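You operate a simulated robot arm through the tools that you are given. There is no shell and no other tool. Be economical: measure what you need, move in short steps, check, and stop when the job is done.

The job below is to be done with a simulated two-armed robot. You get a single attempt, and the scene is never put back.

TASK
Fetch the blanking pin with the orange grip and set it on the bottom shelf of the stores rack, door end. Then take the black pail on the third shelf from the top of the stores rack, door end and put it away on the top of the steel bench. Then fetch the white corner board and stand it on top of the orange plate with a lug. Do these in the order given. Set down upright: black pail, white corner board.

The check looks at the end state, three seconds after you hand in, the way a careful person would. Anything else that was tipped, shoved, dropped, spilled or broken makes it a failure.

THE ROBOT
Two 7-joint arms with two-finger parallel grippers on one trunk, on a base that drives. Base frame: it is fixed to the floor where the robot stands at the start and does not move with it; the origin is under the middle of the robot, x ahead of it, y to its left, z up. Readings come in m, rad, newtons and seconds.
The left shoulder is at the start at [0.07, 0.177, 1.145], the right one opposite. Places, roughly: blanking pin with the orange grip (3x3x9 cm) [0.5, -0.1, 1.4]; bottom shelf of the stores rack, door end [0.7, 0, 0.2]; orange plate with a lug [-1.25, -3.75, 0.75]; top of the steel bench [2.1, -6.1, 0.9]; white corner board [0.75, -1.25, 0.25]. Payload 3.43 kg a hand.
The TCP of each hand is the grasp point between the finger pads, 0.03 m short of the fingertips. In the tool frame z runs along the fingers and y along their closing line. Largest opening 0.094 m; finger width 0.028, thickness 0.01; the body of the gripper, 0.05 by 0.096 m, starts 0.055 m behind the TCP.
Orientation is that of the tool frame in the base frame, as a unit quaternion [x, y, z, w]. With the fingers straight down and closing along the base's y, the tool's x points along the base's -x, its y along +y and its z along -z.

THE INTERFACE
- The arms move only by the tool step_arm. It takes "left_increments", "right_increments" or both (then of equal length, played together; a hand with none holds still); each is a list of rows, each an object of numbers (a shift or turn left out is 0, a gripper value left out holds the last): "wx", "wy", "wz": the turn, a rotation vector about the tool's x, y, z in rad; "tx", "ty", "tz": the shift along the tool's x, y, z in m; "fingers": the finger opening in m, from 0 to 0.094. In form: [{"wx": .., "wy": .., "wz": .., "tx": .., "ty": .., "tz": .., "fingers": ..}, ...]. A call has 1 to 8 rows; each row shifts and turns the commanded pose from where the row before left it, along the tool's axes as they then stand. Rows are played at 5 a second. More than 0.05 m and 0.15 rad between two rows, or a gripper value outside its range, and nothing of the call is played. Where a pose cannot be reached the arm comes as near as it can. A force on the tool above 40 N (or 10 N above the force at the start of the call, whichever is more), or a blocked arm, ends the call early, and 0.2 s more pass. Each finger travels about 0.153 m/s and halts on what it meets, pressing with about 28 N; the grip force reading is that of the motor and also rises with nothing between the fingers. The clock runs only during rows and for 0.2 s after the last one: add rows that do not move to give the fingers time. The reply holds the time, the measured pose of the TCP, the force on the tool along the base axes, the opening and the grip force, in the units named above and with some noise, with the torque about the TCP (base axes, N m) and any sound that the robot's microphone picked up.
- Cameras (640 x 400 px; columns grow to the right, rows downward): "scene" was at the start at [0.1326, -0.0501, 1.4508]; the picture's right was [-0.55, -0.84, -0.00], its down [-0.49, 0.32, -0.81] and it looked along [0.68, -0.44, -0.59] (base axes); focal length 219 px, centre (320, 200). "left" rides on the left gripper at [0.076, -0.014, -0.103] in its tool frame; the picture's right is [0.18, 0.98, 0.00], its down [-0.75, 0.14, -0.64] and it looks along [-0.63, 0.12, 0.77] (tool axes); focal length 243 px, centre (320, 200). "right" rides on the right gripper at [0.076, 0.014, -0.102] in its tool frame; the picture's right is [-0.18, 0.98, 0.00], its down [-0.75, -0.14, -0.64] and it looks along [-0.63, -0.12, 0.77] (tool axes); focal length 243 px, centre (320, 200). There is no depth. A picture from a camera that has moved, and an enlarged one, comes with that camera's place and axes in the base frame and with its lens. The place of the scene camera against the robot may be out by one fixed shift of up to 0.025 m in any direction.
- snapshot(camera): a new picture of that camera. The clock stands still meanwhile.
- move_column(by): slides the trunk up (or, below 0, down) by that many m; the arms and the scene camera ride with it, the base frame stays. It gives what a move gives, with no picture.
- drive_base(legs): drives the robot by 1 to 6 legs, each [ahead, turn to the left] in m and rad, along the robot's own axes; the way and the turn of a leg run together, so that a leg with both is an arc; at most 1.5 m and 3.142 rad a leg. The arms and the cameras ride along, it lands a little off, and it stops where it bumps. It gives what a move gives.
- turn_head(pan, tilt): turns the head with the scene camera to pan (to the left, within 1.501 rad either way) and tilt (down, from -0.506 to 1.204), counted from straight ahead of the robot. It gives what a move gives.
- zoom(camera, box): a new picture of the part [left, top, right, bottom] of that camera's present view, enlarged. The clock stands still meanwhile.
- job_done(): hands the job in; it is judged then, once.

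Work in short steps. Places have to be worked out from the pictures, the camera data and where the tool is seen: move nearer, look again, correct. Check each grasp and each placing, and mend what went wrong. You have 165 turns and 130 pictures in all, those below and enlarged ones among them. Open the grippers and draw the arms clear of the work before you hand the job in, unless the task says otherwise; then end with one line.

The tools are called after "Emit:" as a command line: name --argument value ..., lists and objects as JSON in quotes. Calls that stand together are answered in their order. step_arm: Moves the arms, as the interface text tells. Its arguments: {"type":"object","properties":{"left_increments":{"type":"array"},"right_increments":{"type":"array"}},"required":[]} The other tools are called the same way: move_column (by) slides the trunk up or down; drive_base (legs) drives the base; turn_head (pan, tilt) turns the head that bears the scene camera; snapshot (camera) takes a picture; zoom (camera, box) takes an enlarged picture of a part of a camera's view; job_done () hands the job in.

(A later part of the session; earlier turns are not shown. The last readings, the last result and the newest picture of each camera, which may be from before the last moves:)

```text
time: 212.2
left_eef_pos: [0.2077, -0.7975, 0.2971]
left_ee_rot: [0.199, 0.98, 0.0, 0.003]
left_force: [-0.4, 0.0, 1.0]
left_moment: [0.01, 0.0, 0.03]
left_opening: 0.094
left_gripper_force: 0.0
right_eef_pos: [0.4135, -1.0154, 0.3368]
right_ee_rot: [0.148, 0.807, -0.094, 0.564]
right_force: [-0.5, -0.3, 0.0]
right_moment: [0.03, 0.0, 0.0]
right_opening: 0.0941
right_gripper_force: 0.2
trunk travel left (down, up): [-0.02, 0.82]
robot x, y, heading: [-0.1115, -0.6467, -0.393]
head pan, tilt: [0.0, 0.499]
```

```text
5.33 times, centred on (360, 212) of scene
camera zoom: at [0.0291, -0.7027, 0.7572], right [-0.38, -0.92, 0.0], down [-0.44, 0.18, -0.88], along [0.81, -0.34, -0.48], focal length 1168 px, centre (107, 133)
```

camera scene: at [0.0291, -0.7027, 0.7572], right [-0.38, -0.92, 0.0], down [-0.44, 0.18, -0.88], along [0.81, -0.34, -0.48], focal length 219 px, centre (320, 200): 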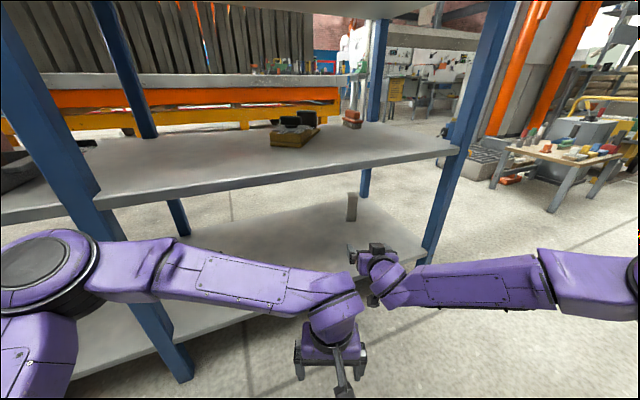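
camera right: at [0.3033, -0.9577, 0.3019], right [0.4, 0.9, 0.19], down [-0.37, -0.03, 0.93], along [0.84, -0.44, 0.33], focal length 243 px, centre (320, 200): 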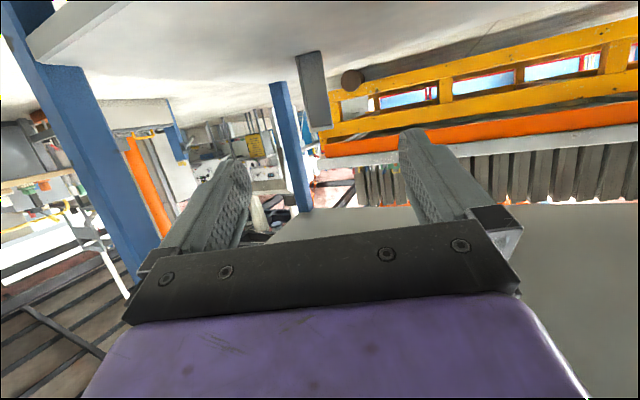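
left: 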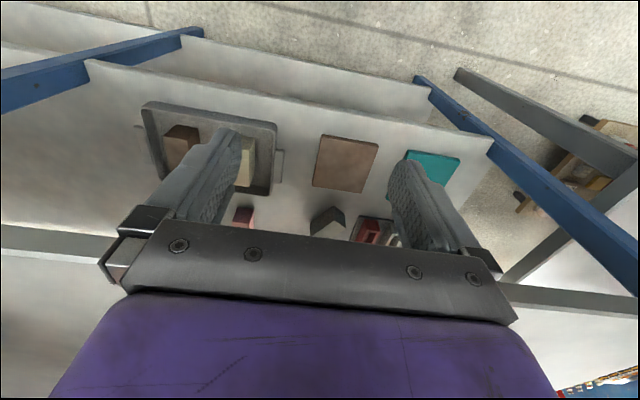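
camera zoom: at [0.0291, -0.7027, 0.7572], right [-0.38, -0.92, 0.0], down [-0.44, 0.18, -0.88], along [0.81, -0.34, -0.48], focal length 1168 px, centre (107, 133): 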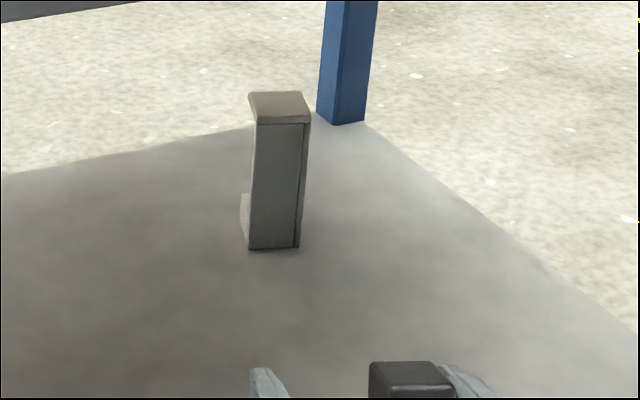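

Board centre ≈[0.762,-1.16], yaw ≈-0.36 — matches the tool yaw of −0.347. Drive 0.2 m on and shift 9 mm right.

Emit:
drive_base --legs '[[0.2, 0]]'

Emit:
step_arm --right_increments '[{"ty": -0.009}, {"tz": 0.03}, {"tz": 0.02}, {}]'

Emit:
snapshot --camera "right"

Emit:
zoom --camera "scene" --box '[270, 175, 430, 275]'

```text
time: 213.5
left_eef_pos: [0.2994, -0.8346, 0.2953]
left_ee_rot: [0.201, 0.98, 0.004, -0.002]
left_force: [0.1, -1.0, 0.1]
left_moment: [0.02, 0.04, 0.01]
left_opening: 0.0938
left_gripper_force: 0.0
right_eef_pos: [0.5182, -1.0489, 0.3434]
right_ee_rot: [0.142, 0.806, -0.091, 0.567]
right_force: [-0.2, 0.3, -0.3]
right_moment: [0.02, -0.01, 0.03]
right_opening: 0.094
right_gripper_force: 0.0
trunk travel left (down, up): [-0.02, 0.82]
robot x, y, heading: [-0.0092, -0.6862, -0.363]
head pan, tilt: [0.0, 0.499]
stopped in leg 1: the robot was blocked; the commanded pose is now the measured one
```

```text
time: 214.5
left_eef_pos: [0.3014, -0.8344, 0.2938]
left_ee_rot: [0.2, 0.98, 0.003, 0.001]
left_force: [0.3, -0.3, 0.3]
left_moment: [0.02, -0.01, 0.0]
left_opening: 0.094
left_gripper_force: 0.1
right_eef_pos: [0.5598, -1.0722, 0.3273]
right_ee_rot: [0.14, 0.805, -0.089, 0.569]
right_force: [0.7, 0.1, -0.4]
right_moment: [0.03, -0.01, 0.01]
right_opening: 0.0941
right_gripper_force: 0.0
trunk travel left (down, up): [-0.02, 0.82]
robot x, y, heading: [-0.0092, -0.6919, -0.361]
head pan, tilt: [0.0, 0.499]
```

```text
43 pictures are left
camera right: at [0.4486, -1.0164, 0.2898], right [0.38, 0.9, 0.19], down [-0.38, -0.03, 0.92], along [0.84, -0.42, 0.33], focal length 243 px, centre (320, 200)
```

right: 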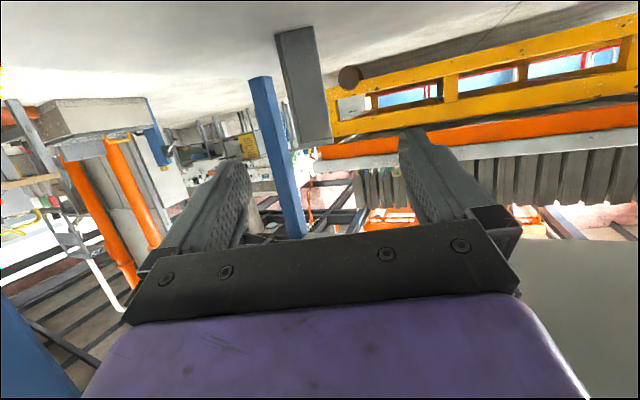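

```text
4.00 times, centred on (350, 225) of scene
camera zoom: at [0.1259, -0.7399, 0.7581], right [-0.36, -0.93, 0.0], down [-0.44, 0.17, -0.88], along [0.82, -0.31, -0.47], focal length 876 px, centre (200, 100)
```

zoom: 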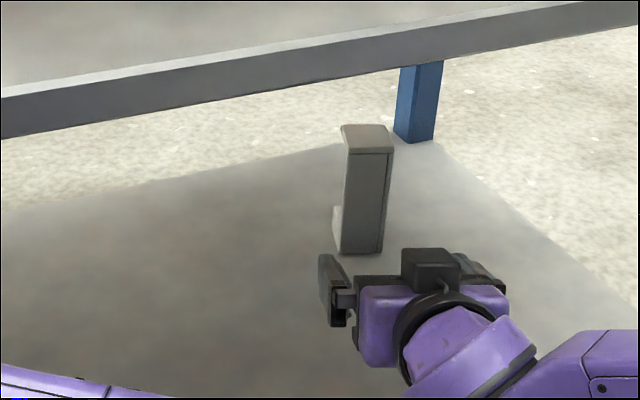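

The base was blocked — likely the left elbow against the middle post. Look there before doing anything.

Emit:
turn_head --pan 0.9 --tilt 0.4

Emit:
snapshot --camera "scene"

```text
time: 215.7
left_eef_pos: [0.3013, -0.8362, 0.2954]
left_ee_rot: [0.199, 0.98, 0.003, 0.0]
left_force: [0.5, -0.4, -0.8]
left_moment: [0.03, 0.0, -0.01]
left_opening: 0.0938
left_gripper_force: 0.1
right_eef_pos: [0.5592, -1.0726, 0.3273]
right_ee_rot: [0.14, 0.805, -0.089, 0.569]
right_force: [-0.1, 0.7, -0.6]
right_moment: [-0.01, -0.01, 0.02]
right_opening: 0.0939
right_gripper_force: 0.1
trunk travel left (down, up): [-0.02, 0.82]
robot x, y, heading: [-0.0134, -0.6913, -0.368]
head pan, tilt: [0.901, 0.4]
```

```text
41 pictures are left
camera scene: at [0.1208, -0.6605, 0.7671], right [0.51, -0.86, 0.01], down [-0.33, -0.2, -0.92], along [0.8, 0.47, -0.38], focal length 219 px, centre (320, 200)
```

scene: 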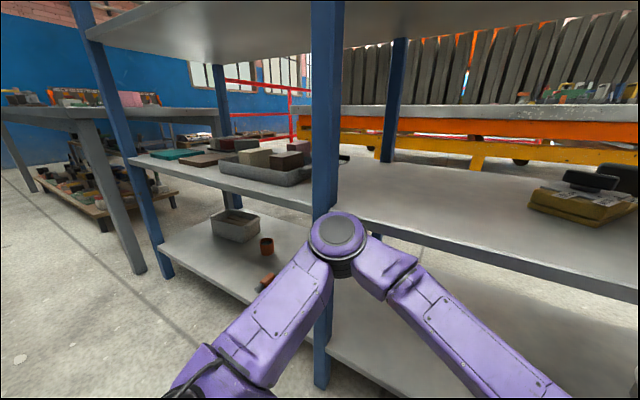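

It is the left elbow touching the rigid middle post; nothing on the shelves moved. Back off 2 cm to unload it, then reach the rest with the right arm.

Emit:
drive_base --legs '[[-0.02, 0]]'

Emit:
step_arm --right_increments '[{"tz": 0.03, "tx": -0.002}, {"tz": 0.03, "tx": -0.002}, {"tz": 0.03, "tx": -0.002}, {"tz": 0.02, "tx": -0.001}, {}]'

Emit:
snapshot --camera "right"

```text
time: 216.5
left_eef_pos: [0.2838, -0.83, 0.2925]
left_ee_rot: [0.2, 0.98, 0.004, -0.003]
left_force: [-1.2, -0.4, -0.5]
left_moment: [0.01, 0.01, 0.01]
left_opening: 0.094
left_gripper_force: 0.1
right_eef_pos: [0.5433, -1.067, 0.3216]
right_ee_rot: [0.142, 0.808, -0.09, 0.565]
right_force: [-0.5, -0.5, 0.0]
right_moment: [0.0, 0.0, -0.01]
right_opening: 0.0938
right_gripper_force: 0.1
trunk travel left (down, up): [-0.02, 0.82]
robot x, y, heading: [-0.0258, -0.6818, -0.367]
head pan, tilt: [0.901, 0.4]
```

```text
time: 217.7
left_eef_pos: [0.2845, -0.8285, 0.2912]
left_ee_rot: [0.2, 0.98, 0.004, -0.004]
left_force: [0.9, -0.7, -0.4]
left_moment: [-0.02, 0.02, -0.01]
left_opening: 0.0943
left_gripper_force: 0.2
right_eef_pos: [0.6427, -1.1008, 0.2892]
right_ee_rot: [0.142, 0.808, -0.09, 0.565]
right_force: [0.1, -0.1, 0.1]
right_moment: [-0.03, 0.01, 0.0]
right_opening: 0.094
right_gripper_force: 0.0
trunk travel left (down, up): [-0.02, 0.82]
robot x, y, heading: [-0.0286, -0.684, -0.365]
head pan, tilt: [0.901, 0.4]
```

```text
40 pictures are left
camera right: at [0.5322, -1.0454, 0.2544], right [0.38, 0.9, 0.19], down [-0.37, -0.03, 0.93], along [0.84, -0.43, 0.33], focal length 243 px, centre (320, 200)
```

right: 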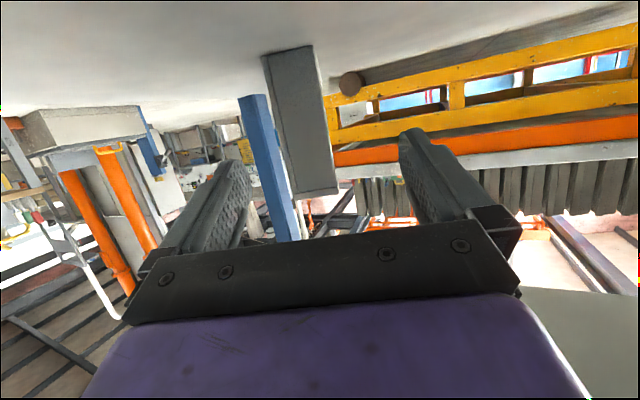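

Reach is fine. Board needs an 18 mm shift right; then I advance level 0.115 m to straddle it.

Emit:
step_arm --right_increments '[{"ty": -0.018, "wx": 0.03}, {"tz": 0.028, "tx": -0.01}, {"tz": 0.028, "tx": -0.01}, {}]'

Emit:
snapshot --camera "right"

```text
time: 218.7
left_eef_pos: [0.2845, -0.8288, 0.2923]
left_ee_rot: [0.2, 0.98, 0.005, -0.003]
left_force: [0.4, -0.6, -0.1]
left_moment: [0.03, 0.03, 0.02]
left_opening: 0.094
left_gripper_force: 0.1
right_eef_pos: [0.6931, -1.1392, 0.2885]
right_ee_rot: [0.15, 0.807, -0.102, 0.563]
right_force: [0.6, 0.1, 0.9]
right_moment: [0.03, -0.01, -0.03]
right_opening: 0.0939
right_gripper_force: 0.0
trunk travel left (down, up): [-0.02, 0.82]
robot x, y, heading: [-0.028, -0.683, -0.367]
head pan, tilt: [0.901, 0.4]
```

```text
39 pictures are left
camera right: at [0.5828, -1.0803, 0.2535], right [0.41, 0.89, 0.18], down [-0.37, -0.01, 0.93], along [0.83, -0.45, 0.33], focal length 243 px, centre (320, 200)
```

right: 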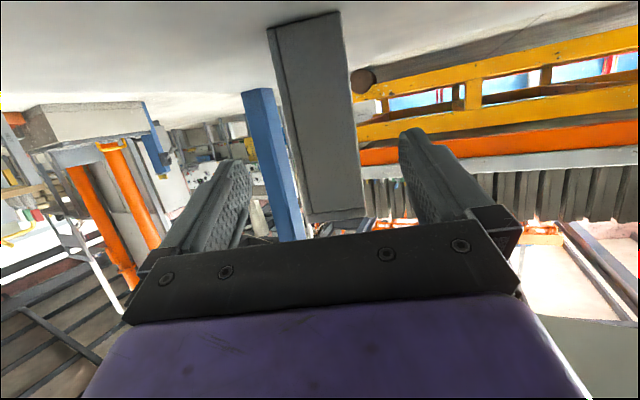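

Now centred between the fingers. Advance 0.068 m level, then close gently.

Emit:
step_arm --right_increments '[{"tz": 0.022, "tx": -0.008}, {"tz": 0.022, "tx": -0.008}, {"tz": 0.02, "tx": -0.007}, {}]'

Emit:
snapshot --camera "right"

```text
time: 219.7
left_eef_pos: [0.2857, -0.8297, 0.2921]
left_ee_rot: [0.2, 0.98, 0.005, -0.004]
left_force: [0.1, 0.6, -0.6]
left_moment: [0.02, -0.01, 0.0]
left_opening: 0.0941
left_gripper_force: 0.0
right_eef_pos: [0.7153, -1.1472, 0.2892]
right_ee_rot: [0.151, 0.806, -0.102, 0.564]
right_force: [-0.4, -0.1, 0.5]
right_moment: [0.0, -0.01, -0.01]
right_opening: 0.094
right_gripper_force: 0.1
right hand out of reach, approached as far as the arm can: row 2, 3
trunk travel left (down, up): [-0.02, 0.82]
robot x, y, heading: [-0.0296, -0.6804, -0.374]
head pan, tilt: [0.901, 0.4]
```

```text
38 pictures are left
camera right: at [0.6046, -1.0886, 0.2536], right [0.41, 0.89, 0.18], down [-0.37, -0.01, 0.93], along [0.83, -0.45, 0.33], focal length 243 px, centre (320, 200)
```

right: 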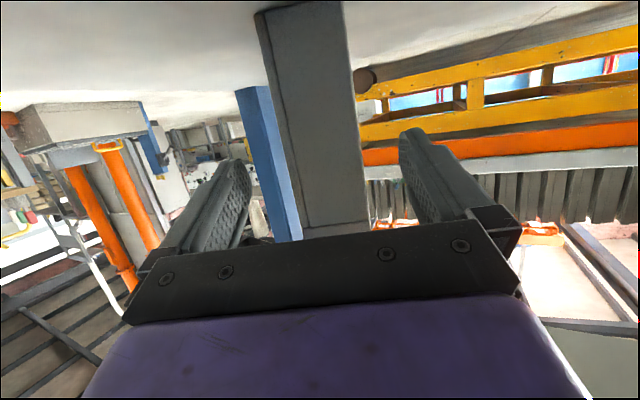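

Arm limit reached ~4 cm short. I'll back out and come in square (heading 0, from y≈-1.04) where the left elbow clears the post; the fingers will align the board as they close.

Emit:
drive_base --legs '[[-0.36, 0]]'

Emit:
step_arm --right_increments '[{"tz": -0.04, "tx": 0.01}, {"tz": -0.04, "tx": 0.01}, {"tz": -0.04, "tx": 0.01}, {"tz": -0.04}, {"tz": -0.04}, {}]'

Emit:
drive_base --legs '[[0, 1.941], [-0.48, 0], [0, -1.571]]'

Emit:
turn_head --pan 0.0 --tilt 0.5

Emit:
snapshot --camera "scene"

```text
time: 222.0
left_eef_pos: [-0.0538, -0.6989, 0.2922]
left_ee_rot: [0.199, 0.98, 0.004, -0.004]
left_force: [-0.5, 0.1, -0.2]
left_moment: [0.0, -0.03, 0.02]
left_opening: 0.0943
left_gripper_force: 0.1
right_eef_pos: [0.3764, -1.0155, 0.2893]
right_ee_rot: [0.149, 0.806, -0.101, 0.563]
right_force: [-0.6, 0.7, -0.7]
right_moment: [0.01, 0.04, 0.0]
right_opening: 0.0939
right_gripper_force: 0.0
trunk travel left (down, up): [-0.02, 0.82]
robot x, y, heading: [-0.3664, -0.5505, -0.368]
head pan, tilt: [0.901, 0.4]
```

```text
time: 223.4
left_eef_pos: [-0.0541, -0.6983, 0.2934]
left_ee_rot: [0.198, 0.98, 0.004, -0.003]
left_force: [-0.5, 0.2, -0.9]
left_moment: [0.02, 0.0, -0.01]
left_opening: 0.094
left_gripper_force: 0.1
right_eef_pos: [0.1908, -0.9448, 0.3304]
right_ee_rot: [0.15, 0.806, -0.101, 0.564]
right_force: [-0.1, 0.6, 0.5]
right_moment: [-0.02, -0.03, 0.03]
right_opening: 0.0939
right_gripper_force: 0.1
trunk travel left (down, up): [-0.02, 0.82]
robot x, y, heading: [-0.3698, -0.5511, -0.363]
head pan, tilt: [0.901, 0.4]
```

```text
time: 234.7
left_eef_pos: [-0.0232, -1.0575, 0.2917]
left_ee_rot: [0.015, 1.0, 0.005, -0.005]
left_force: [0.4, 0.0, 0.6]
left_moment: [0.01, 0.01, -0.02]
left_opening: 0.0943
left_gripper_force: 0.0
right_eef_pos: [0.2948, -1.1981, 0.3308]
right_ee_rot: [-0.001, 0.82, 0.004, 0.572]
right_force: [0.2, 0.5, 0.4]
right_moment: [-0.01, -0.01, -0.01]
right_opening: 0.0941
right_gripper_force: 0.0
trunk travel left (down, up): [-0.02, 0.82]
robot x, y, heading: [-0.3669, -1.034, -0.001]
head pan, tilt: [0.901, 0.4]
```

```text
time: 235.9
left_eef_pos: [-0.0241, -1.0568, 0.2922]
left_ee_rot: [0.016, 1.0, 0.003, -0.004]
left_force: [-0.2, -0.4, -0.8]
left_moment: [-0.01, -0.02, 0.02]
left_opening: 0.0939
left_gripper_force: 0.0
right_eef_pos: [0.2918, -1.1998, 0.3306]
right_ee_rot: [-0.001, 0.821, 0.003, 0.572]
right_force: [0.2, 0.4, 0.0]
right_moment: [-0.02, 0.01, -0.03]
right_opening: 0.094
right_gripper_force: 0.1
trunk travel left (down, up): [-0.02, 0.82]
robot x, y, heading: [-0.3715, -1.0332, 0.004]
head pan, tilt: [0.0, 0.499]
```

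```text
37 pictures are left
camera scene: at [-0.2182, -1.0357, 0.7572], right [0.0, -1.0, 0.0], down [-0.48, 0.0, -0.88], along [0.88, 0.0, -0.48], focal length 219 px, centre (320, 200)
```

scene: 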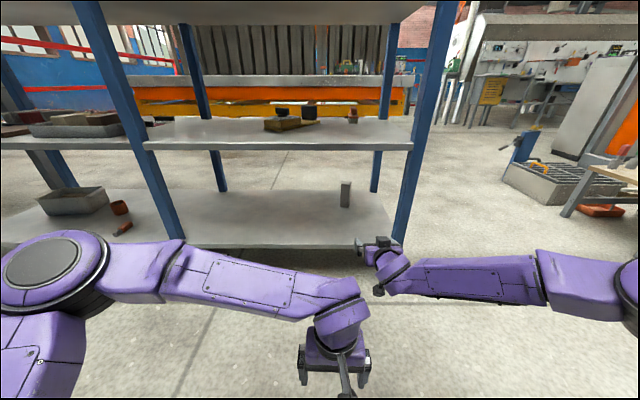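

Facing the bay squarely. Shift the hand 7.5 cm left, yaw it 0.2 right, drive 0.29 m ahead and check.

Emit:
step_arm --right_increments '[{"ty": 0.037}, {"ty": 0.037}, {"wx": 0.1}, {"wx": 0.1}, {}]'

Emit:
drive_base --legs '[[0.28, 0]]'

Emit:
snapshot --camera "right"

Emit:
snapshot --camera "scene"

```text
time: 237.1
left_eef_pos: [-0.0242, -1.0569, 0.2919]
left_ee_rot: [0.015, 1.0, 0.003, -0.004]
left_force: [-0.3, -0.4, -0.8]
left_moment: [0.0, -0.02, -0.01]
left_opening: 0.0941
left_gripper_force: 0.2
right_eef_pos: [0.2923, -1.123, 0.3316]
right_ee_rot: [0.056, 0.816, -0.078, 0.57]
right_force: [0.4, -0.3, -0.3]
right_moment: [0.01, -0.02, -0.02]
right_opening: 0.094
right_gripper_force: 0.1
trunk travel left (down, up): [-0.02, 0.82]
robot x, y, heading: [-0.3725, -1.0341, 0.004]
head pan, tilt: [0.0, 0.499]
```

```text
time: 239.1
left_eef_pos: [0.2589, -1.0567, 0.2915]
left_ee_rot: [0.016, 1.0, 0.005, -0.004]
left_force: [-0.4, 0.4, -0.2]
left_moment: [-0.01, 0.02, 0.01]
left_opening: 0.0939
left_gripper_force: 0.0
right_eef_pos: [0.5757, -1.1252, 0.3308]
right_ee_rot: [0.055, 0.817, -0.077, 0.569]
right_force: [-0.1, 0.7, -0.3]
right_moment: [-0.02, 0.01, -0.02]
right_opening: 0.0941
right_gripper_force: 0.1
trunk travel left (down, up): [-0.02, 0.82]
robot x, y, heading: [-0.086, -1.0323, 0.004]
head pan, tilt: [0.0, 0.499]
```

```text
36 pictures are left
camera right: at [0.4568, -1.0901, 0.2932], right [0.24, 0.96, 0.11], down [-0.36, -0.02, 0.93], along [0.9, -0.27, 0.34], focal length 243 px, centre (320, 200)
```

right: 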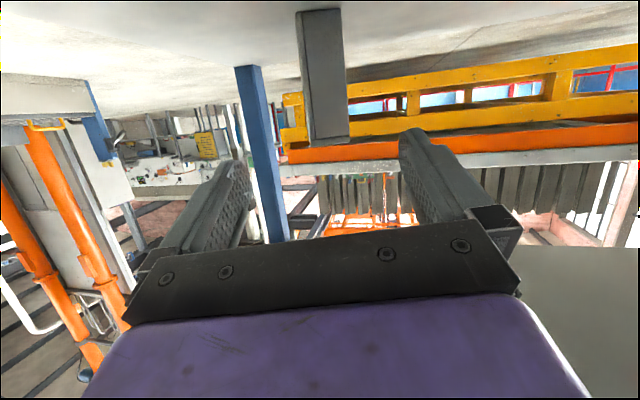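

```text
35 pictures are left
camera scene: at [0.0647, -1.0353, 0.7572], right [0.0, -1.0, 0.0], down [-0.48, 0.0, -0.88], along [0.88, 0.0, -0.48], focal length 219 px, centre (320, 200)
```

scene: 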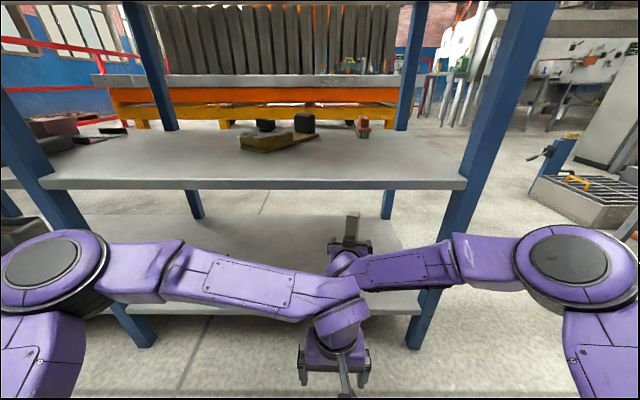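

Line passes within 3 mm of the board's centre. Extend in small steps, watching the forearm against the end post.

Emit:
step_arm --right_increments '[{"tz": 0.026, "tx": -0.003}, {"tz": 0.026, "tx": -0.003}, {"tz": 0.026, "tx": -0.003}, {"tz": 0.026, "tx": -0.003}, {}]'

Emit:
snapshot --camera "scene"

Emit:
snapshot --camera "right"

```text
time: 240.3
left_eef_pos: [0.2586, -1.0571, 0.292]
left_ee_rot: [0.016, 1.0, 0.004, -0.005]
left_force: [-0.4, 0.3, -0.2]
left_moment: [-0.03, -0.03, -0.02]
left_opening: 0.0939
left_gripper_force: 0.0
right_eef_pos: [0.6757, -1.1457, 0.3081]
right_ee_rot: [0.057, 0.816, -0.079, 0.57]
right_force: [-0.7, 0.4, 0.7]
right_moment: [0.03, -0.02, 0.01]
right_opening: 0.0938
right_gripper_force: 0.0
trunk travel left (down, up): [-0.02, 0.82]
robot x, y, heading: [-0.0878, -1.033, 0.001]
head pan, tilt: [0.0, 0.499]
```

```text
34 pictures are left
camera scene: at [0.0647, -1.0353, 0.7572], right [0.0, -1.0, 0.0], down [-0.48, 0.0, -0.88], along [0.88, 0.0, -0.48], focal length 219 px, centre (320, 200)
```

scene: 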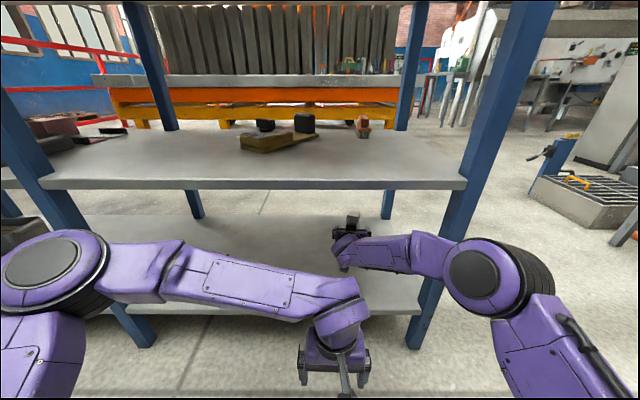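

```text
33 pictures are left
camera right: at [0.5568, -1.1098, 0.2698], right [0.24, 0.96, 0.11], down [-0.36, -0.02, 0.93], along [0.9, -0.27, 0.34], focal length 243 px, centre (320, 200)
```

right: 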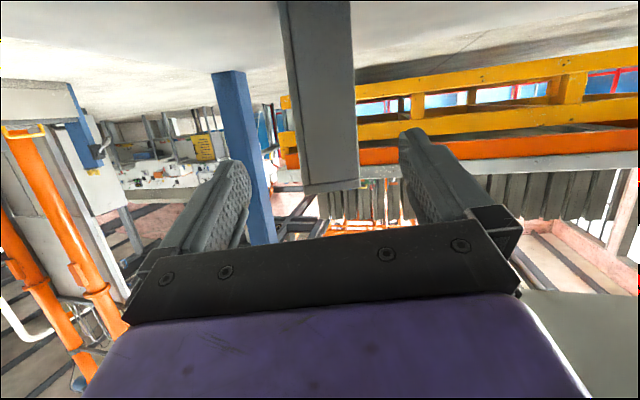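

Elbow is in front of the post with room; board centred. Advance the last 0.08 m.

Emit:
step_arm --right_increments '[{"tz": 0.027, "tx": -0.003}, {"tz": 0.027, "tx": -0.003}, {"tz": 0.026, "tx": -0.003}, {}]'

Emit:
snapshot --camera "right"

Emit:
zoom --camera "scene" --box '[290, 190, 490, 315]'

```text
time: 241.3
left_eef_pos: [0.2591, -1.0563, 0.2921]
left_ee_rot: [0.015, 1.0, 0.003, -0.005]
left_force: [1.0, 0.0, 0.2]
left_moment: [-0.01, 0.01, 0.03]
left_opening: 0.094
left_gripper_force: 0.0
right_eef_pos: [0.7539, -1.1603, 0.2865]
right_ee_rot: [0.057, 0.816, -0.078, 0.57]
right_force: [-0.2, -0.9, -0.1]
right_moment: [0.0, -0.05, 0.0]
right_opening: 0.094
right_gripper_force: 0.0
trunk travel left (down, up): [-0.02, 0.82]
robot x, y, heading: [-0.0847, -1.0375, 0.001]
head pan, tilt: [0.0, 0.499]
```

```text
32 pictures are left
camera right: at [0.634, -1.1252, 0.2496], right [0.24, 0.96, 0.11], down [-0.36, -0.02, 0.93], along [0.9, -0.26, 0.34], focal length 243 px, centre (320, 200)
```

right: 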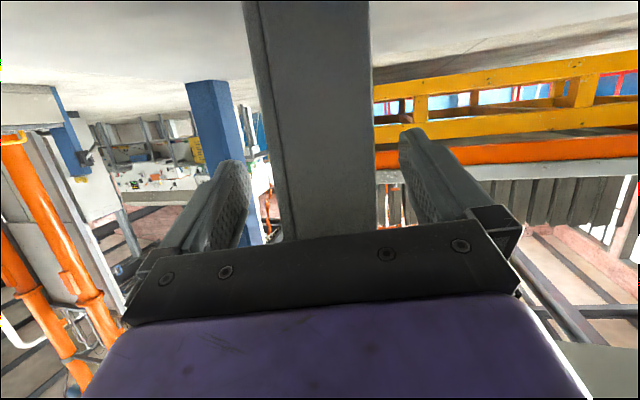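

```text
3.20 times, centred on (390, 252) of scene
camera zoom: at [0.0648, -1.0352, 0.7572], right [0.0, -1.0, 0.0], down [-0.48, 0.0, -0.88], along [0.88, 0.0, -0.48], focal length 701 px, centre (96, 32)
```

zoom: 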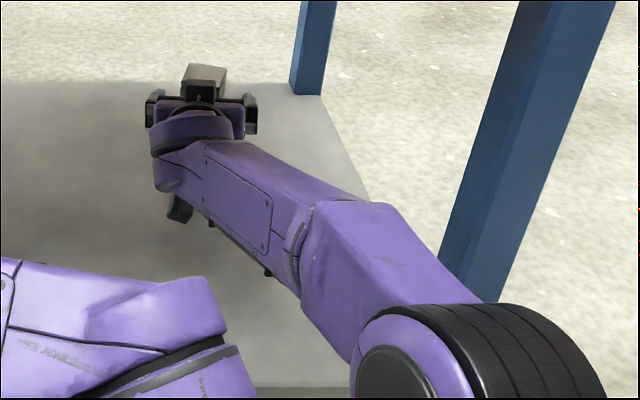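

The board is between the fingers. Close slowly so it aligns without tipping.

Emit:
step_arm --right_increments '[{"fingers": 0.08}, {"fingers": 0.07}, {"fingers": 0.06}, {"fingers": 0.052}, {"fingers": 0.046}, {"fingers": 0.04}, {"fingers": 0.03}, {}]'

Emit:
snapshot --camera "right"

```text
time: 243.1
left_eef_pos: [0.2575, -1.0567, 0.2914]
left_ee_rot: [0.016, 1.0, 0.003, -0.004]
left_force: [-0.2, 0.5, -0.3]
left_moment: [-0.02, -0.02, -0.03]
left_opening: 0.094
left_gripper_force: 0.0
right_eef_pos: [0.752, -1.1608, 0.2872]
right_ee_rot: [0.057, 0.816, -0.079, 0.57]
right_force: [1.1, -0.3, 1.3]
right_moment: [0.01, -0.08, -0.02]
right_opening: 0.0497
right_gripper_force: 28.0
trunk travel left (down, up): [-0.02, 0.82]
robot x, y, heading: [-0.0868, -1.0347, 0.002]
head pan, tilt: [0.0, 0.499]
```

```text
30 pictures are left
camera right: at [0.6342, -1.1256, 0.2504], right [0.24, 0.96, 0.11], down [-0.36, -0.02, 0.93], along [0.9, -0.27, 0.34], focal length 243 px, centre (320, 200)
```

right: 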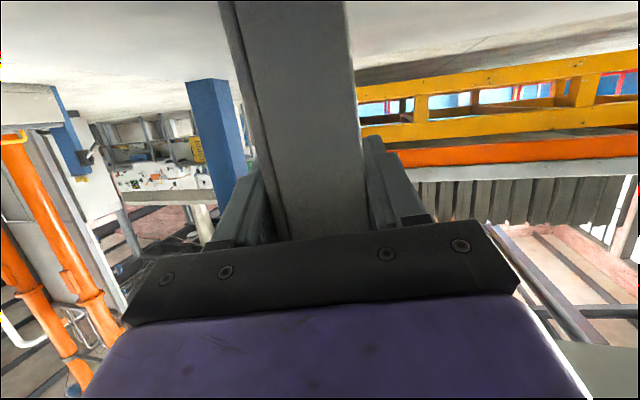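

Opening stopped at 49.7 mm; possibly still turned relative to the pads. Reopen slightly, yaw 0.13 more, and close again to compare.

Emit:
step_arm --right_increments '[{"fingers": 0.075}, {"wx": 0.07}, {"wx": 0.06}, {"fingers": 0.06}, {"fingers": 0.05}, {"fingers": 0.04}, {"fingers": 0.03}, {}]'

Emit:
snapshot --camera "right"

```text
time: 244.9
left_eef_pos: [0.2589, -1.0561, 0.2921]
left_ee_rot: [0.016, 1.0, 0.004, -0.004]
left_force: [-0.5, 0.1, 0.1]
left_moment: [-0.01, 0.04, -0.02]
left_opening: 0.0942
left_gripper_force: 0.0
right_eef_pos: [0.7471, -1.1722, 0.2865]
right_ee_rot: [0.094, 0.809, -0.131, 0.566]
right_force: [0.6, 0.2, 1.0]
right_moment: [0.06, -0.08, 0.01]
right_opening: 0.0498
right_gripper_force: 28.0
right hand out of reach, approached as far as the arm can: row 3
trunk travel left (down, up): [-0.02, 0.82]
robot x, y, heading: [-0.0848, -1.036, 0.003]
head pan, tilt: [0.0, 0.499]
```

```text
29 pictures are left
camera right: at [0.6332, -1.1238, 0.2477], right [0.36, 0.93, 0.07], down [-0.35, 0.07, 0.93], along [0.86, -0.36, 0.35], focal length 243 px, centre (320, 200)
```

right: 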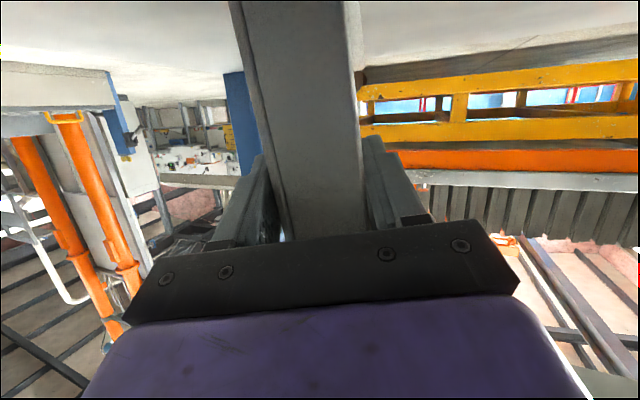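

Same 49.8 mm, so the board itself is 5 cm wide and the grip is flush. Lift 4 cm with the trunk and check.

Emit:
move_column --by 0.04

Emit:
snapshot --camera "right"

Emit:
zoom --camera "scene" --box '[290, 190, 450, 290]'

```text
time: 245.7
left_eef_pos: [0.2588, -1.0572, 0.3326]
left_ee_rot: [0.016, 1.0, 0.003, -0.005]
left_force: [-1.2, 1.4, 0.0]
left_moment: [0.02, 0.0, 0.0]
left_opening: 0.0941
left_gripper_force: 0.1
right_eef_pos: [0.7478, -1.1715, 0.3261]
right_ee_rot: [0.093, 0.81, -0.131, 0.564]
right_force: [-0.7, 0.2, -0.8]
right_moment: [0.03, 0.01, 0.03]
right_opening: 0.0497
right_gripper_force: 27.7
trunk travel left (down, up): [-0.06, 0.78]
robot x, y, heading: [-0.087, -1.034, 0.003]
head pan, tilt: [0.0, 0.499]
```

```text
28 pictures are left
camera right: at [0.6332, -1.1238, 0.287], right [0.36, 0.93, 0.07], down [-0.35, 0.07, 0.93], along [0.86, -0.36, 0.35], focal length 243 px, centre (320, 200)
```

right: 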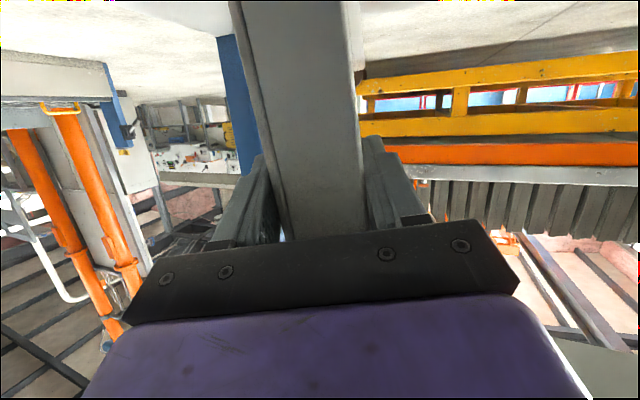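

```text
4.00 times, centred on (370, 240) of scene
camera zoom: at [0.065, -1.0353, 0.7971], right [0.0, -1.0, 0.0], down [-0.48, 0.0, -0.88], along [0.88, 0.0, -0.48], focal length 876 px, centre (120, 40)
```

zoom: 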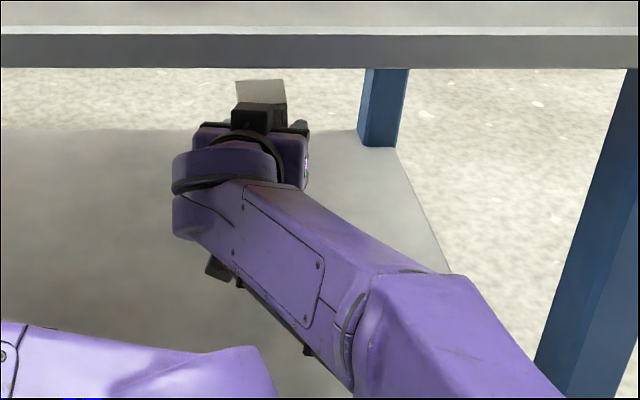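

Board held upright and clear (base ≈8.7 cm below the TCP). Back straight out, retract the arm, recentre, then raise the trunk.

Emit:
drive_base --legs '[[-0.36, 0]]'

Emit:
step_arm --right_increments '[{"tz": -0.04, "tx": 0.012}, {"tz": -0.04, "tx": 0.012}, {"tz": -0.04, "tx": 0.012}, {"tz": -0.04, "tx": 0.012}, {"tz": -0.02}, {}]'

Emit:
move_column --by 0.4

Emit:
move_column --by 0.36

Emit:
snapshot --camera "right"

```text
time: 248.0
left_eef_pos: [-0.1004, -1.0578, 0.3325]
left_ee_rot: [0.018, 1.0, 0.003, -0.004]
left_force: [-0.6, -0.1, 0.5]
left_moment: [-0.04, 0.02, 0.01]
left_opening: 0.0942
left_gripper_force: 0.0
right_eef_pos: [0.3866, -1.1744, 0.3263]
right_ee_rot: [0.095, 0.809, -0.132, 0.564]
right_force: [0.1, 0.0, -1.2]
right_moment: [0.04, 0.0, 0.0]
right_opening: 0.0497
right_gripper_force: 28.3
trunk travel left (down, up): [-0.06, 0.78]
robot x, y, heading: [-0.446, -1.0332, -0.002]
head pan, tilt: [0.0, 0.499]
```

```text
time: 249.6
left_eef_pos: [-0.1036, -1.0589, 0.3354]
left_ee_rot: [0.023, 1.0, 0.0, -0.001]
left_force: [-1.1, 0.3, 0.1]
left_moment: [0.03, 0.03, -0.02]
left_opening: 0.0942
left_gripper_force: 0.0
right_eef_pos: [0.2082, -1.1414, 0.3074]
right_ee_rot: [0.115, 0.824, -0.143, 0.536]
right_force: [-0.3, -0.2, -1.4]
right_moment: [0.05, 0.01, 0.03]
right_opening: 0.0495
right_gripper_force: 28.2
trunk travel left (down, up): [-0.06, 0.78]
robot x, y, heading: [-0.4455, -1.0367, -0.001]
head pan, tilt: [0.0, 0.499]
stopped in row 6 (right hand): the arm was blocked; the commanded pose is now the measured one
```

```text
time: 253.4
left_eef_pos: [-0.102, -1.0589, 0.7358]
left_ee_rot: [0.024, 1.0, 0.0, -0.001]
left_force: [-0.1, -0.5, 0.6]
left_moment: [0.01, 0.03, 0.01]
left_opening: 0.0941
left_gripper_force: 0.1
right_eef_pos: [0.2087, -1.1404, 0.7094]
right_ee_rot: [0.114, 0.824, -0.142, 0.537]
right_force: [-0.2, 0.5, -1.2]
right_moment: [-0.01, -0.02, 0.01]
right_opening: 0.0497
right_gripper_force: 27.9
trunk travel left (down, up): [-0.46, 0.38]
robot x, y, heading: [-0.4443, -1.035, -0.003]
head pan, tilt: [0.0, 0.499]
```

```text
time: 256.9
left_eef_pos: [-0.1025, -1.0592, 1.0951]
left_ee_rot: [0.024, 1.0, 0.0, -0.002]
left_force: [0.0, 0.0, -0.3]
left_moment: [-0.02, -0.01, 0.02]
left_opening: 0.0939
left_gripper_force: 0.1
right_eef_pos: [0.2094, -1.1409, 1.069]
right_ee_rot: [0.114, 0.824, -0.143, 0.536]
right_force: [0.2, -0.4, -1.1]
right_moment: [0.01, -0.01, 0.03]
right_opening: 0.0496
right_gripper_force: 28.1
trunk travel left (down, up): [-0.82, 0.02]
robot x, y, heading: [-0.4465, -1.0333, -0.002]
head pan, tilt: [0.0, 0.499]
```

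```text
26 pictures are left
camera right: at [0.0951, -1.0868, 1.0373], right [0.41, 0.91, 0.06], down [-0.3, 0.07, 0.95], along [0.86, -0.41, 0.3], focal length 243 px, centre (320, 200)
```

right: 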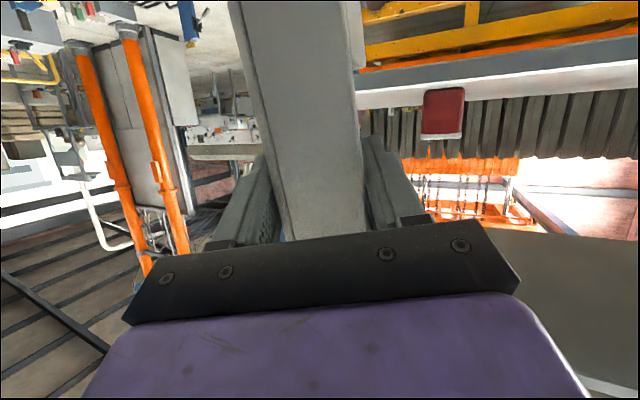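

The two hands brushed each other when retracting, tilting the right hand 3.5° more. Move the left hand up and left out of the way, and restore the right hand's pitch.

Emit:
step_arm --left_increments '[{"ty": 0.03, "tz": -0.02}, {"ty": 0.03, "tz": -0.02}, {"ty": 0.03, "tz": -0.02}, {"ty": 0.03, "tz": -0.02}, {"ty": 0.0}, {}]' --right_increments '[{"tz": 0.02}, {"tz": 0.01}, {"wy": -0.03}, {"wy": -0.031}, {}, {}]'

Emit:
snapshot --camera "scene"

```text
time: 258.4
left_eef_pos: [-0.0969, -0.9395, 1.176]
left_ee_rot: [0.024, 1.0, 0.0, -0.001]
left_force: [-0.4, -0.2, -0.4]
left_moment: [-0.01, 0.0, 0.0]
left_opening: 0.0938
left_gripper_force: 0.1
right_eef_pos: [0.2354, -1.157, 1.0565]
right_ee_rot: [0.114, 0.807, -0.147, 0.561]
right_force: [-0.3, -0.8, -0.5]
right_moment: [-0.02, 0.02, 0.01]
right_opening: 0.0497
right_gripper_force: 28.3
trunk travel left (down, up): [-0.82, 0.02]
robot x, y, heading: [-0.4467, -1.035, -0.006]
head pan, tilt: [0.0, 0.499]
```

```text
25 pictures are left
camera scene: at [-0.294, -1.0362, 1.5571], right [0.0, -1.0, 0.0], down [-0.48, 0.0, -0.88], along [0.88, 0.0, -0.48], focal length 219 px, centre (320, 200)
```

scene: 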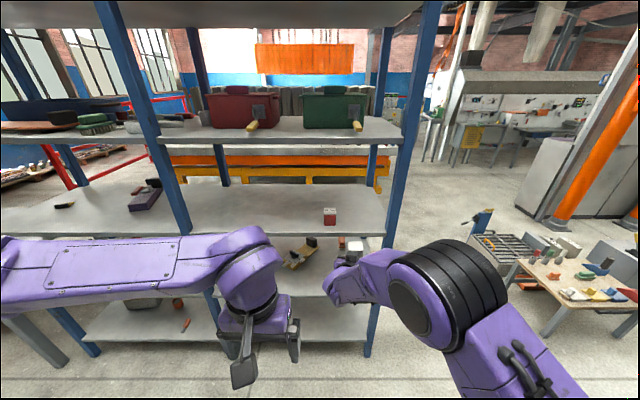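

Pitch restored; board visible and held. Raise 6 cm so it clears the oil cans, then turn to face +y with a slight drift angle and reverse down the aisle.

Emit:
step_arm --right_increments '[{"tx": -0.019, "tz": -0.007}, {"tx": -0.019, "tz": -0.007}, {}]'

Emit:
move_column --by 0.019

Emit:
drive_base --legs '[[0.08, 0], [0, 1.61], [-1.1, 0], [-1.0, 0]]'

```text
time: 259.1
left_eef_pos: [-0.0973, -0.9399, 1.1757]
left_ee_rot: [0.023, 1.0, 0.001, -0.001]
left_force: [-0.2, -0.6, 0.4]
left_moment: [-0.02, -0.02, 0.0]
left_opening: 0.094
left_gripper_force: 0.0
right_eef_pos: [0.2355, -1.1592, 1.0878]
right_ee_rot: [0.121, 0.812, -0.149, 0.552]
right_force: [-0.5, 0.4, -0.8]
right_moment: [0.0, 0.03, 0.01]
right_opening: 0.0496
right_gripper_force: 28.2
trunk travel left (down, up): [-0.82, 0.02]
robot x, y, heading: [-0.4467, -1.0345, -0.001]
head pan, tilt: [0.0, 0.499]
```

```text
time: 259.8
left_eef_pos: [-0.0961, -0.9396, 1.1946]
left_ee_rot: [0.023, 1.0, 0.0, -0.001]
left_force: [-0.2, -0.5, 0.0]
left_moment: [0.0, 0.0, -0.04]
left_opening: 0.0939
left_gripper_force: 0.0
right_eef_pos: [0.2354, -1.1583, 1.1104]
right_ee_rot: [0.122, 0.81, -0.146, 0.555]
right_force: [-0.1, 0.3, -0.5]
right_moment: [0.02, 0.02, 0.0]
right_opening: 0.0494
right_gripper_force: 27.8
trunk travel left (down, up): [-0.839, 0.001]
robot x, y, heading: [-0.4413, -1.0315, -0.006]
head pan, tilt: [0.0, 0.499]
```

```text
time: 274.9
left_eef_pos: [-0.4146, -2.8039, 1.1942]
left_ee_rot: [-0.7, 0.714, 0.0, 0.0]
left_force: [0.2, 0.5, -0.4]
left_moment: [0.02, 0.01, 0.01]
left_opening: 0.0941
left_gripper_force: 0.1
right_eef_pos: [-0.2054, -2.4625, 1.1164]
right_ee_rot: [-0.493, 0.653, 0.299, 0.492]
right_force: [-0.4, 0.6, -1.2]
right_moment: [-0.01, 0.01, 0.02]
right_opening: 0.0492
right_gripper_force: 27.9
trunk travel left (down, up): [-0.839, 0.001]
robot x, y, heading: [-0.3143, -3.1487, 1.596]
head pan, tilt: [0.0, 0.499]
```

At (-0.314,-3.149). Continue reversing with slight drift to ≈(-0.23,-4.1), then turn to face the plate bench.

Emit:
drive_base --legs '[[0, 0.064], [-0.95, 0], [0, 1.29]]'

Emit:
turn_head --pan -0.15 --tilt 0.55

Emit:
snapshot --camera "scene"

```text
time: 283.4
left_eef_pos: [-0.589, -4.1174, 1.1959]
left_ee_rot: [0.993, -0.116, 0.001, 0.0]
left_force: [0.3, 0.4, -1.1]
left_moment: [0.0, -0.01, -0.01]
left_opening: 0.0938
left_gripper_force: 0.0
right_eef_pos: [-0.8778, -3.8366, 1.1184]
right_ee_rot: [0.794, -0.201, -0.541, -0.194]
right_force: [-0.1, 0.6, -1.0]
right_moment: [0.03, -0.03, 0.04]
right_opening: 0.0492
right_gripper_force: 28.1
trunk travel left (down, up): [-0.839, 0.001]
robot x, y, heading: [-0.2258, -4.0898, 2.955]
head pan, tilt: [0.0, 0.499]
```

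```text
time: 284.1
left_eef_pos: [-0.5891, -4.1171, 1.1951]
left_ee_rot: [0.993, -0.115, 0.0, 0.0]
left_force: [0.3, 0.4, -0.1]
left_moment: [0.0, -0.01, 0.0]
left_opening: 0.094
left_gripper_force: 0.0
right_eef_pos: [-0.8768, -3.8382, 1.1174]
right_ee_rot: [0.793, -0.203, -0.541, -0.194]
right_force: [-0.2, 0.3, -0.7]
right_moment: [0.02, -0.03, -0.01]
right_opening: 0.0491
right_gripper_force: 28.4
trunk travel left (down, up): [-0.839, 0.001]
robot x, y, heading: [-0.2271, -4.0858, 2.953]
head pan, tilt: [-0.15, 0.55]
```

```text
24 pictures are left
camera scene: at [-0.3544, -4.0509, 1.5716], right [0.33, 0.94, 0.0], down [0.49, -0.17, -0.85], along [-0.81, 0.28, -0.52], focal length 219 px, centre (320, 200)
```

scene: 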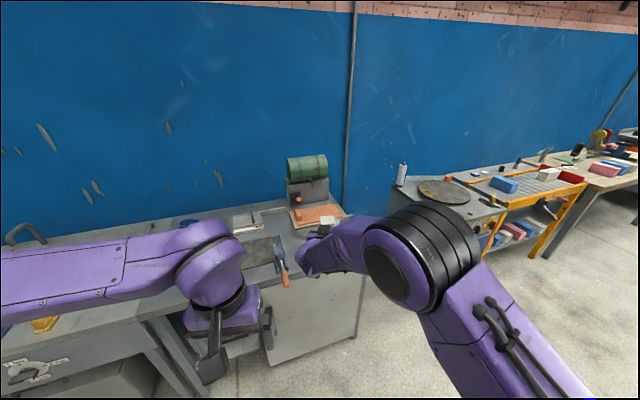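

Emit:
zoom --camera "scene" --box '[220, 140, 400, 252]'

```text
3.56 times, centred on (310, 196) of scene
camera zoom: at [-0.3544, -4.0509, 1.5716], right [0.33, 0.94, 0.0], down [0.49, -0.17, -0.85], along [-0.81, 0.28, -0.52], focal length 778 px, centre (356, 214)
```

zoom: 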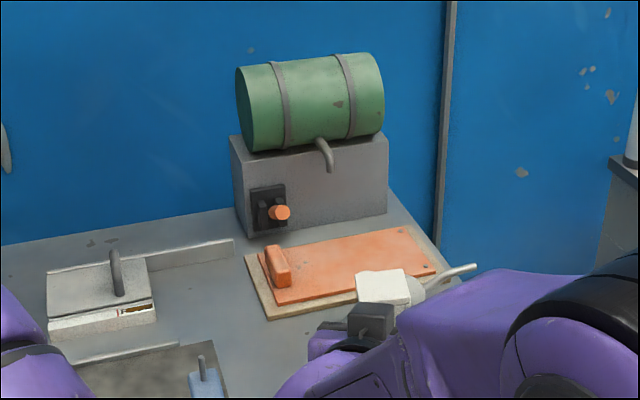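

Plate: x −1.297…−1.18, y −3.876…−3.64, lug at y<−3.845. Board target ≈[-1.238,-3.76]. Trim orientation, shift the hand 4 cm left (away from the cans), then drive 0.24 m.

Emit:
step_arm --right_increments '[{"ty": 0.021, "wy": -0.011}, {"ty": 0.021, "wz": -0.02}, {}]'

Emit:
drive_base --legs '[[0.24, 0]]'

Emit:
turn_head --pan -0.25 --tilt 0.65

Emit:
zoom --camera "scene" --box '[200, 100, 440, 250]'

```text
time: 284.9
left_eef_pos: [-0.5882, -4.1154, 1.1953]
left_ee_rot: [0.993, -0.115, 0.001, 0.0]
left_force: [-0.6, 0.2, 0.3]
left_moment: [0.01, 0.03, 0.02]
left_opening: 0.0939
left_gripper_force: 0.1
right_eef_pos: [-0.8987, -3.8639, 1.114]
right_ee_rot: [0.792, -0.202, -0.54, -0.201]
right_force: [-0.5, -0.5, -1.1]
right_moment: [0.0, -0.04, 0.03]
right_opening: 0.0493
right_gripper_force: 28.3
trunk travel left (down, up): [-0.839, 0.001]
robot x, y, heading: [-0.2308, -4.0858, 2.959]
head pan, tilt: [-0.15, 0.55]
```

```text
time: 286.7
left_eef_pos: [-0.8204, -4.0709, 1.1953]
left_ee_rot: [0.993, -0.116, -0.001, 0.001]
left_force: [1.2, 0.3, 0.4]
left_moment: [-0.01, -0.02, 0.02]
left_opening: 0.0937
left_gripper_force: 0.1
right_eef_pos: [-1.132, -3.8188, 1.1155]
right_ee_rot: [0.792, -0.202, -0.541, -0.2]
right_force: [0.1, 0.4, -2.1]
right_moment: [0.0, 0.0, 0.02]
right_opening: 0.0489
right_gripper_force: 27.8
trunk travel left (down, up): [-0.839, 0.001]
robot x, y, heading: [-0.4615, -4.0435, 2.955]
head pan, tilt: [-0.15, 0.55]
```

```text
time: 287.4
left_eef_pos: [-0.8229, -4.0712, 1.1956]
left_ee_rot: [0.993, -0.116, 0.001, 0.0]
left_force: [-0.2, 0.0, -0.4]
left_moment: [0.03, 0.03, 0.0]
left_opening: 0.0942
left_gripper_force: 0.1
right_eef_pos: [-1.1335, -3.8176, 1.1145]
right_ee_rot: [0.791, -0.203, -0.541, -0.2]
right_force: [-0.9, 0.0, -0.8]
right_moment: [0.01, 0.02, 0.04]
right_opening: 0.049
right_gripper_force: 27.9
trunk travel left (down, up): [-0.839, 0.001]
robot x, y, heading: [-0.4638, -4.044, 2.958]
head pan, tilt: [-0.25, 0.649]
```

```text
2.67 times, centred on (320, 175) of scene
camera zoom: at [-0.5825, -3.9995, 1.5628], right [0.42, 0.91, 0.0], down [0.55, -0.26, -0.8], along [-0.72, 0.34, -0.6], focal length 584 px, centre (320, 267)
```

zoom: 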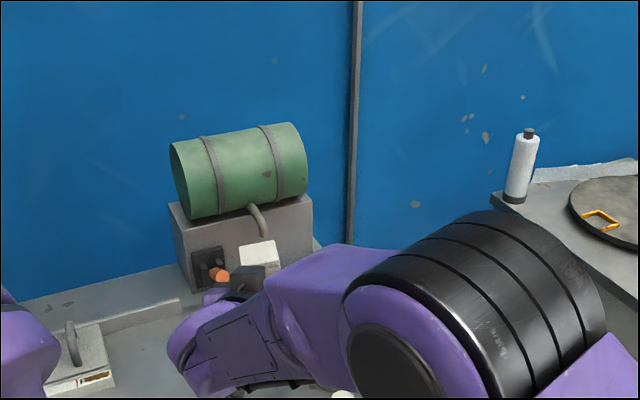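

The arm hides the plate now, so I use the coordinates: level move 0.106 m along the finger direction plus 1 cm left, then check with the wrist camera.

Emit:
step_arm --right_increments '[{"ty": 0.01, "tz": 0.025, "tx": -0.009}, {"tz": 0.025, "tx": -0.009}, {"tz": 0.025, "tx": -0.009}, {"tz": 0.0245, "tx": -0.0085}, {}]'

Emit:
snapshot --camera "right"

Emit:
snapshot --camera "scene"

```text
time: 288.6
left_eef_pos: [-0.8231, -4.0722, 1.1945]
left_ee_rot: [0.993, -0.115, 0.002, 0.0]
left_force: [-0.2, 0.1, 1.1]
left_moment: [-0.03, 0.02, -0.01]
left_opening: 0.094
left_gripper_force: 0.1
right_eef_pos: [-1.2286, -3.7717, 1.1125]
right_ee_rot: [0.792, -0.201, -0.54, -0.2]
right_force: [-0.6, 0.5, -1.1]
right_moment: [-0.04, -0.04, 0.01]
right_opening: 0.0489
right_gripper_force: 28.3
trunk travel left (down, up): [-0.839, 0.001]
robot x, y, heading: [-0.4662, -4.0411, 2.954]
head pan, tilt: [-0.25, 0.649]
```

```text
21 pictures are left
camera right: at [-1.1309, -3.8451, 1.0746], right [-0.59, -0.81, 0.07], down [0.32, -0.15, 0.94], along [-0.74, 0.57, 0.35], focal length 243 px, centre (320, 200)
```

right: 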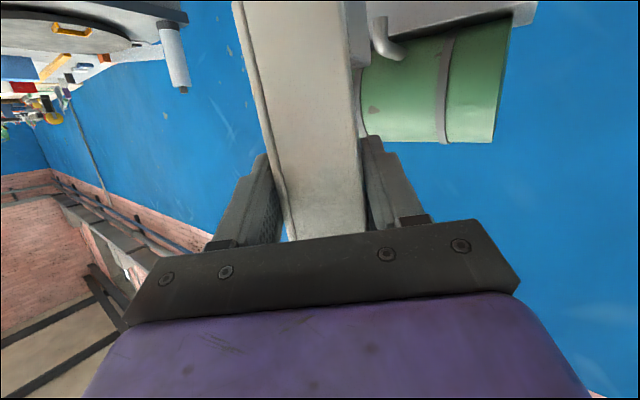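

```text
20 pictures are left
camera scene: at [-0.5819, -3.9999, 1.5628], right [0.42, 0.91, 0.0], down [0.55, -0.26, -0.8], along [-0.72, 0.34, -0.6], focal length 219 px, centre (320, 200)
```

scene: 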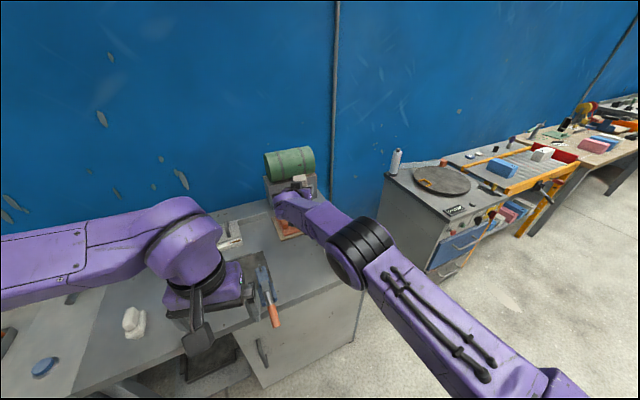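

Zoom to see how the forearm lies relative to the oil cans and the plate before lowering.

Emit:
zoom --camera "scene" --box '[240, 140, 400, 300]'

Emit:
snapshot --camera "left"

```text
2.50 times, centred on (320, 220) of scene
camera zoom: at [-0.5819, -3.9999, 1.5628], right [0.42, 0.91, 0.0], down [0.55, -0.26, -0.8], along [-0.72, 0.34, -0.6], focal length 547 px, centre (320, 150)
```

zoom: 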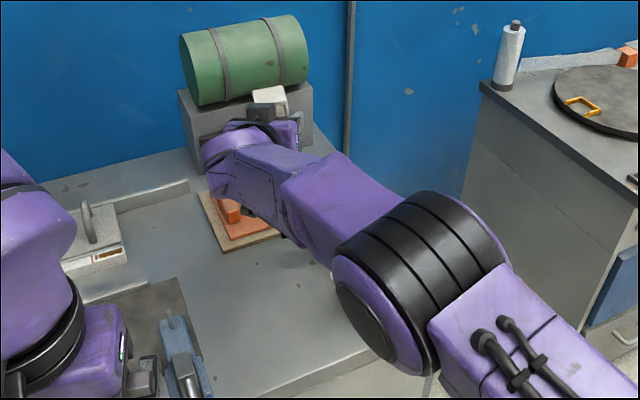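

```text
18 pictures are left
camera left: at [-0.7442, -4.0757, 1.2982], right [-0.05, -1.0, 0.0], down [-0.77, 0.04, 0.64], along [-0.64, 0.03, -0.77], focal length 243 px, centre (320, 200)
```

left: 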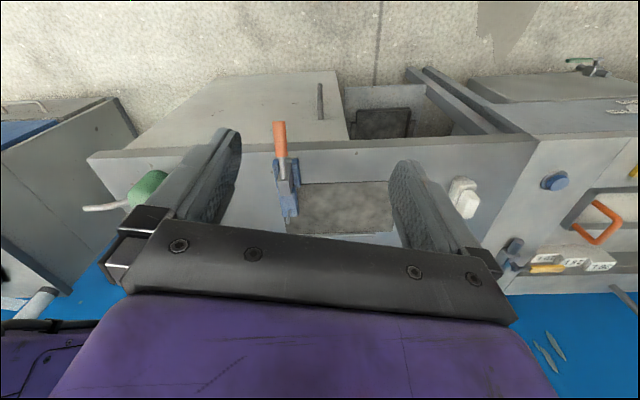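

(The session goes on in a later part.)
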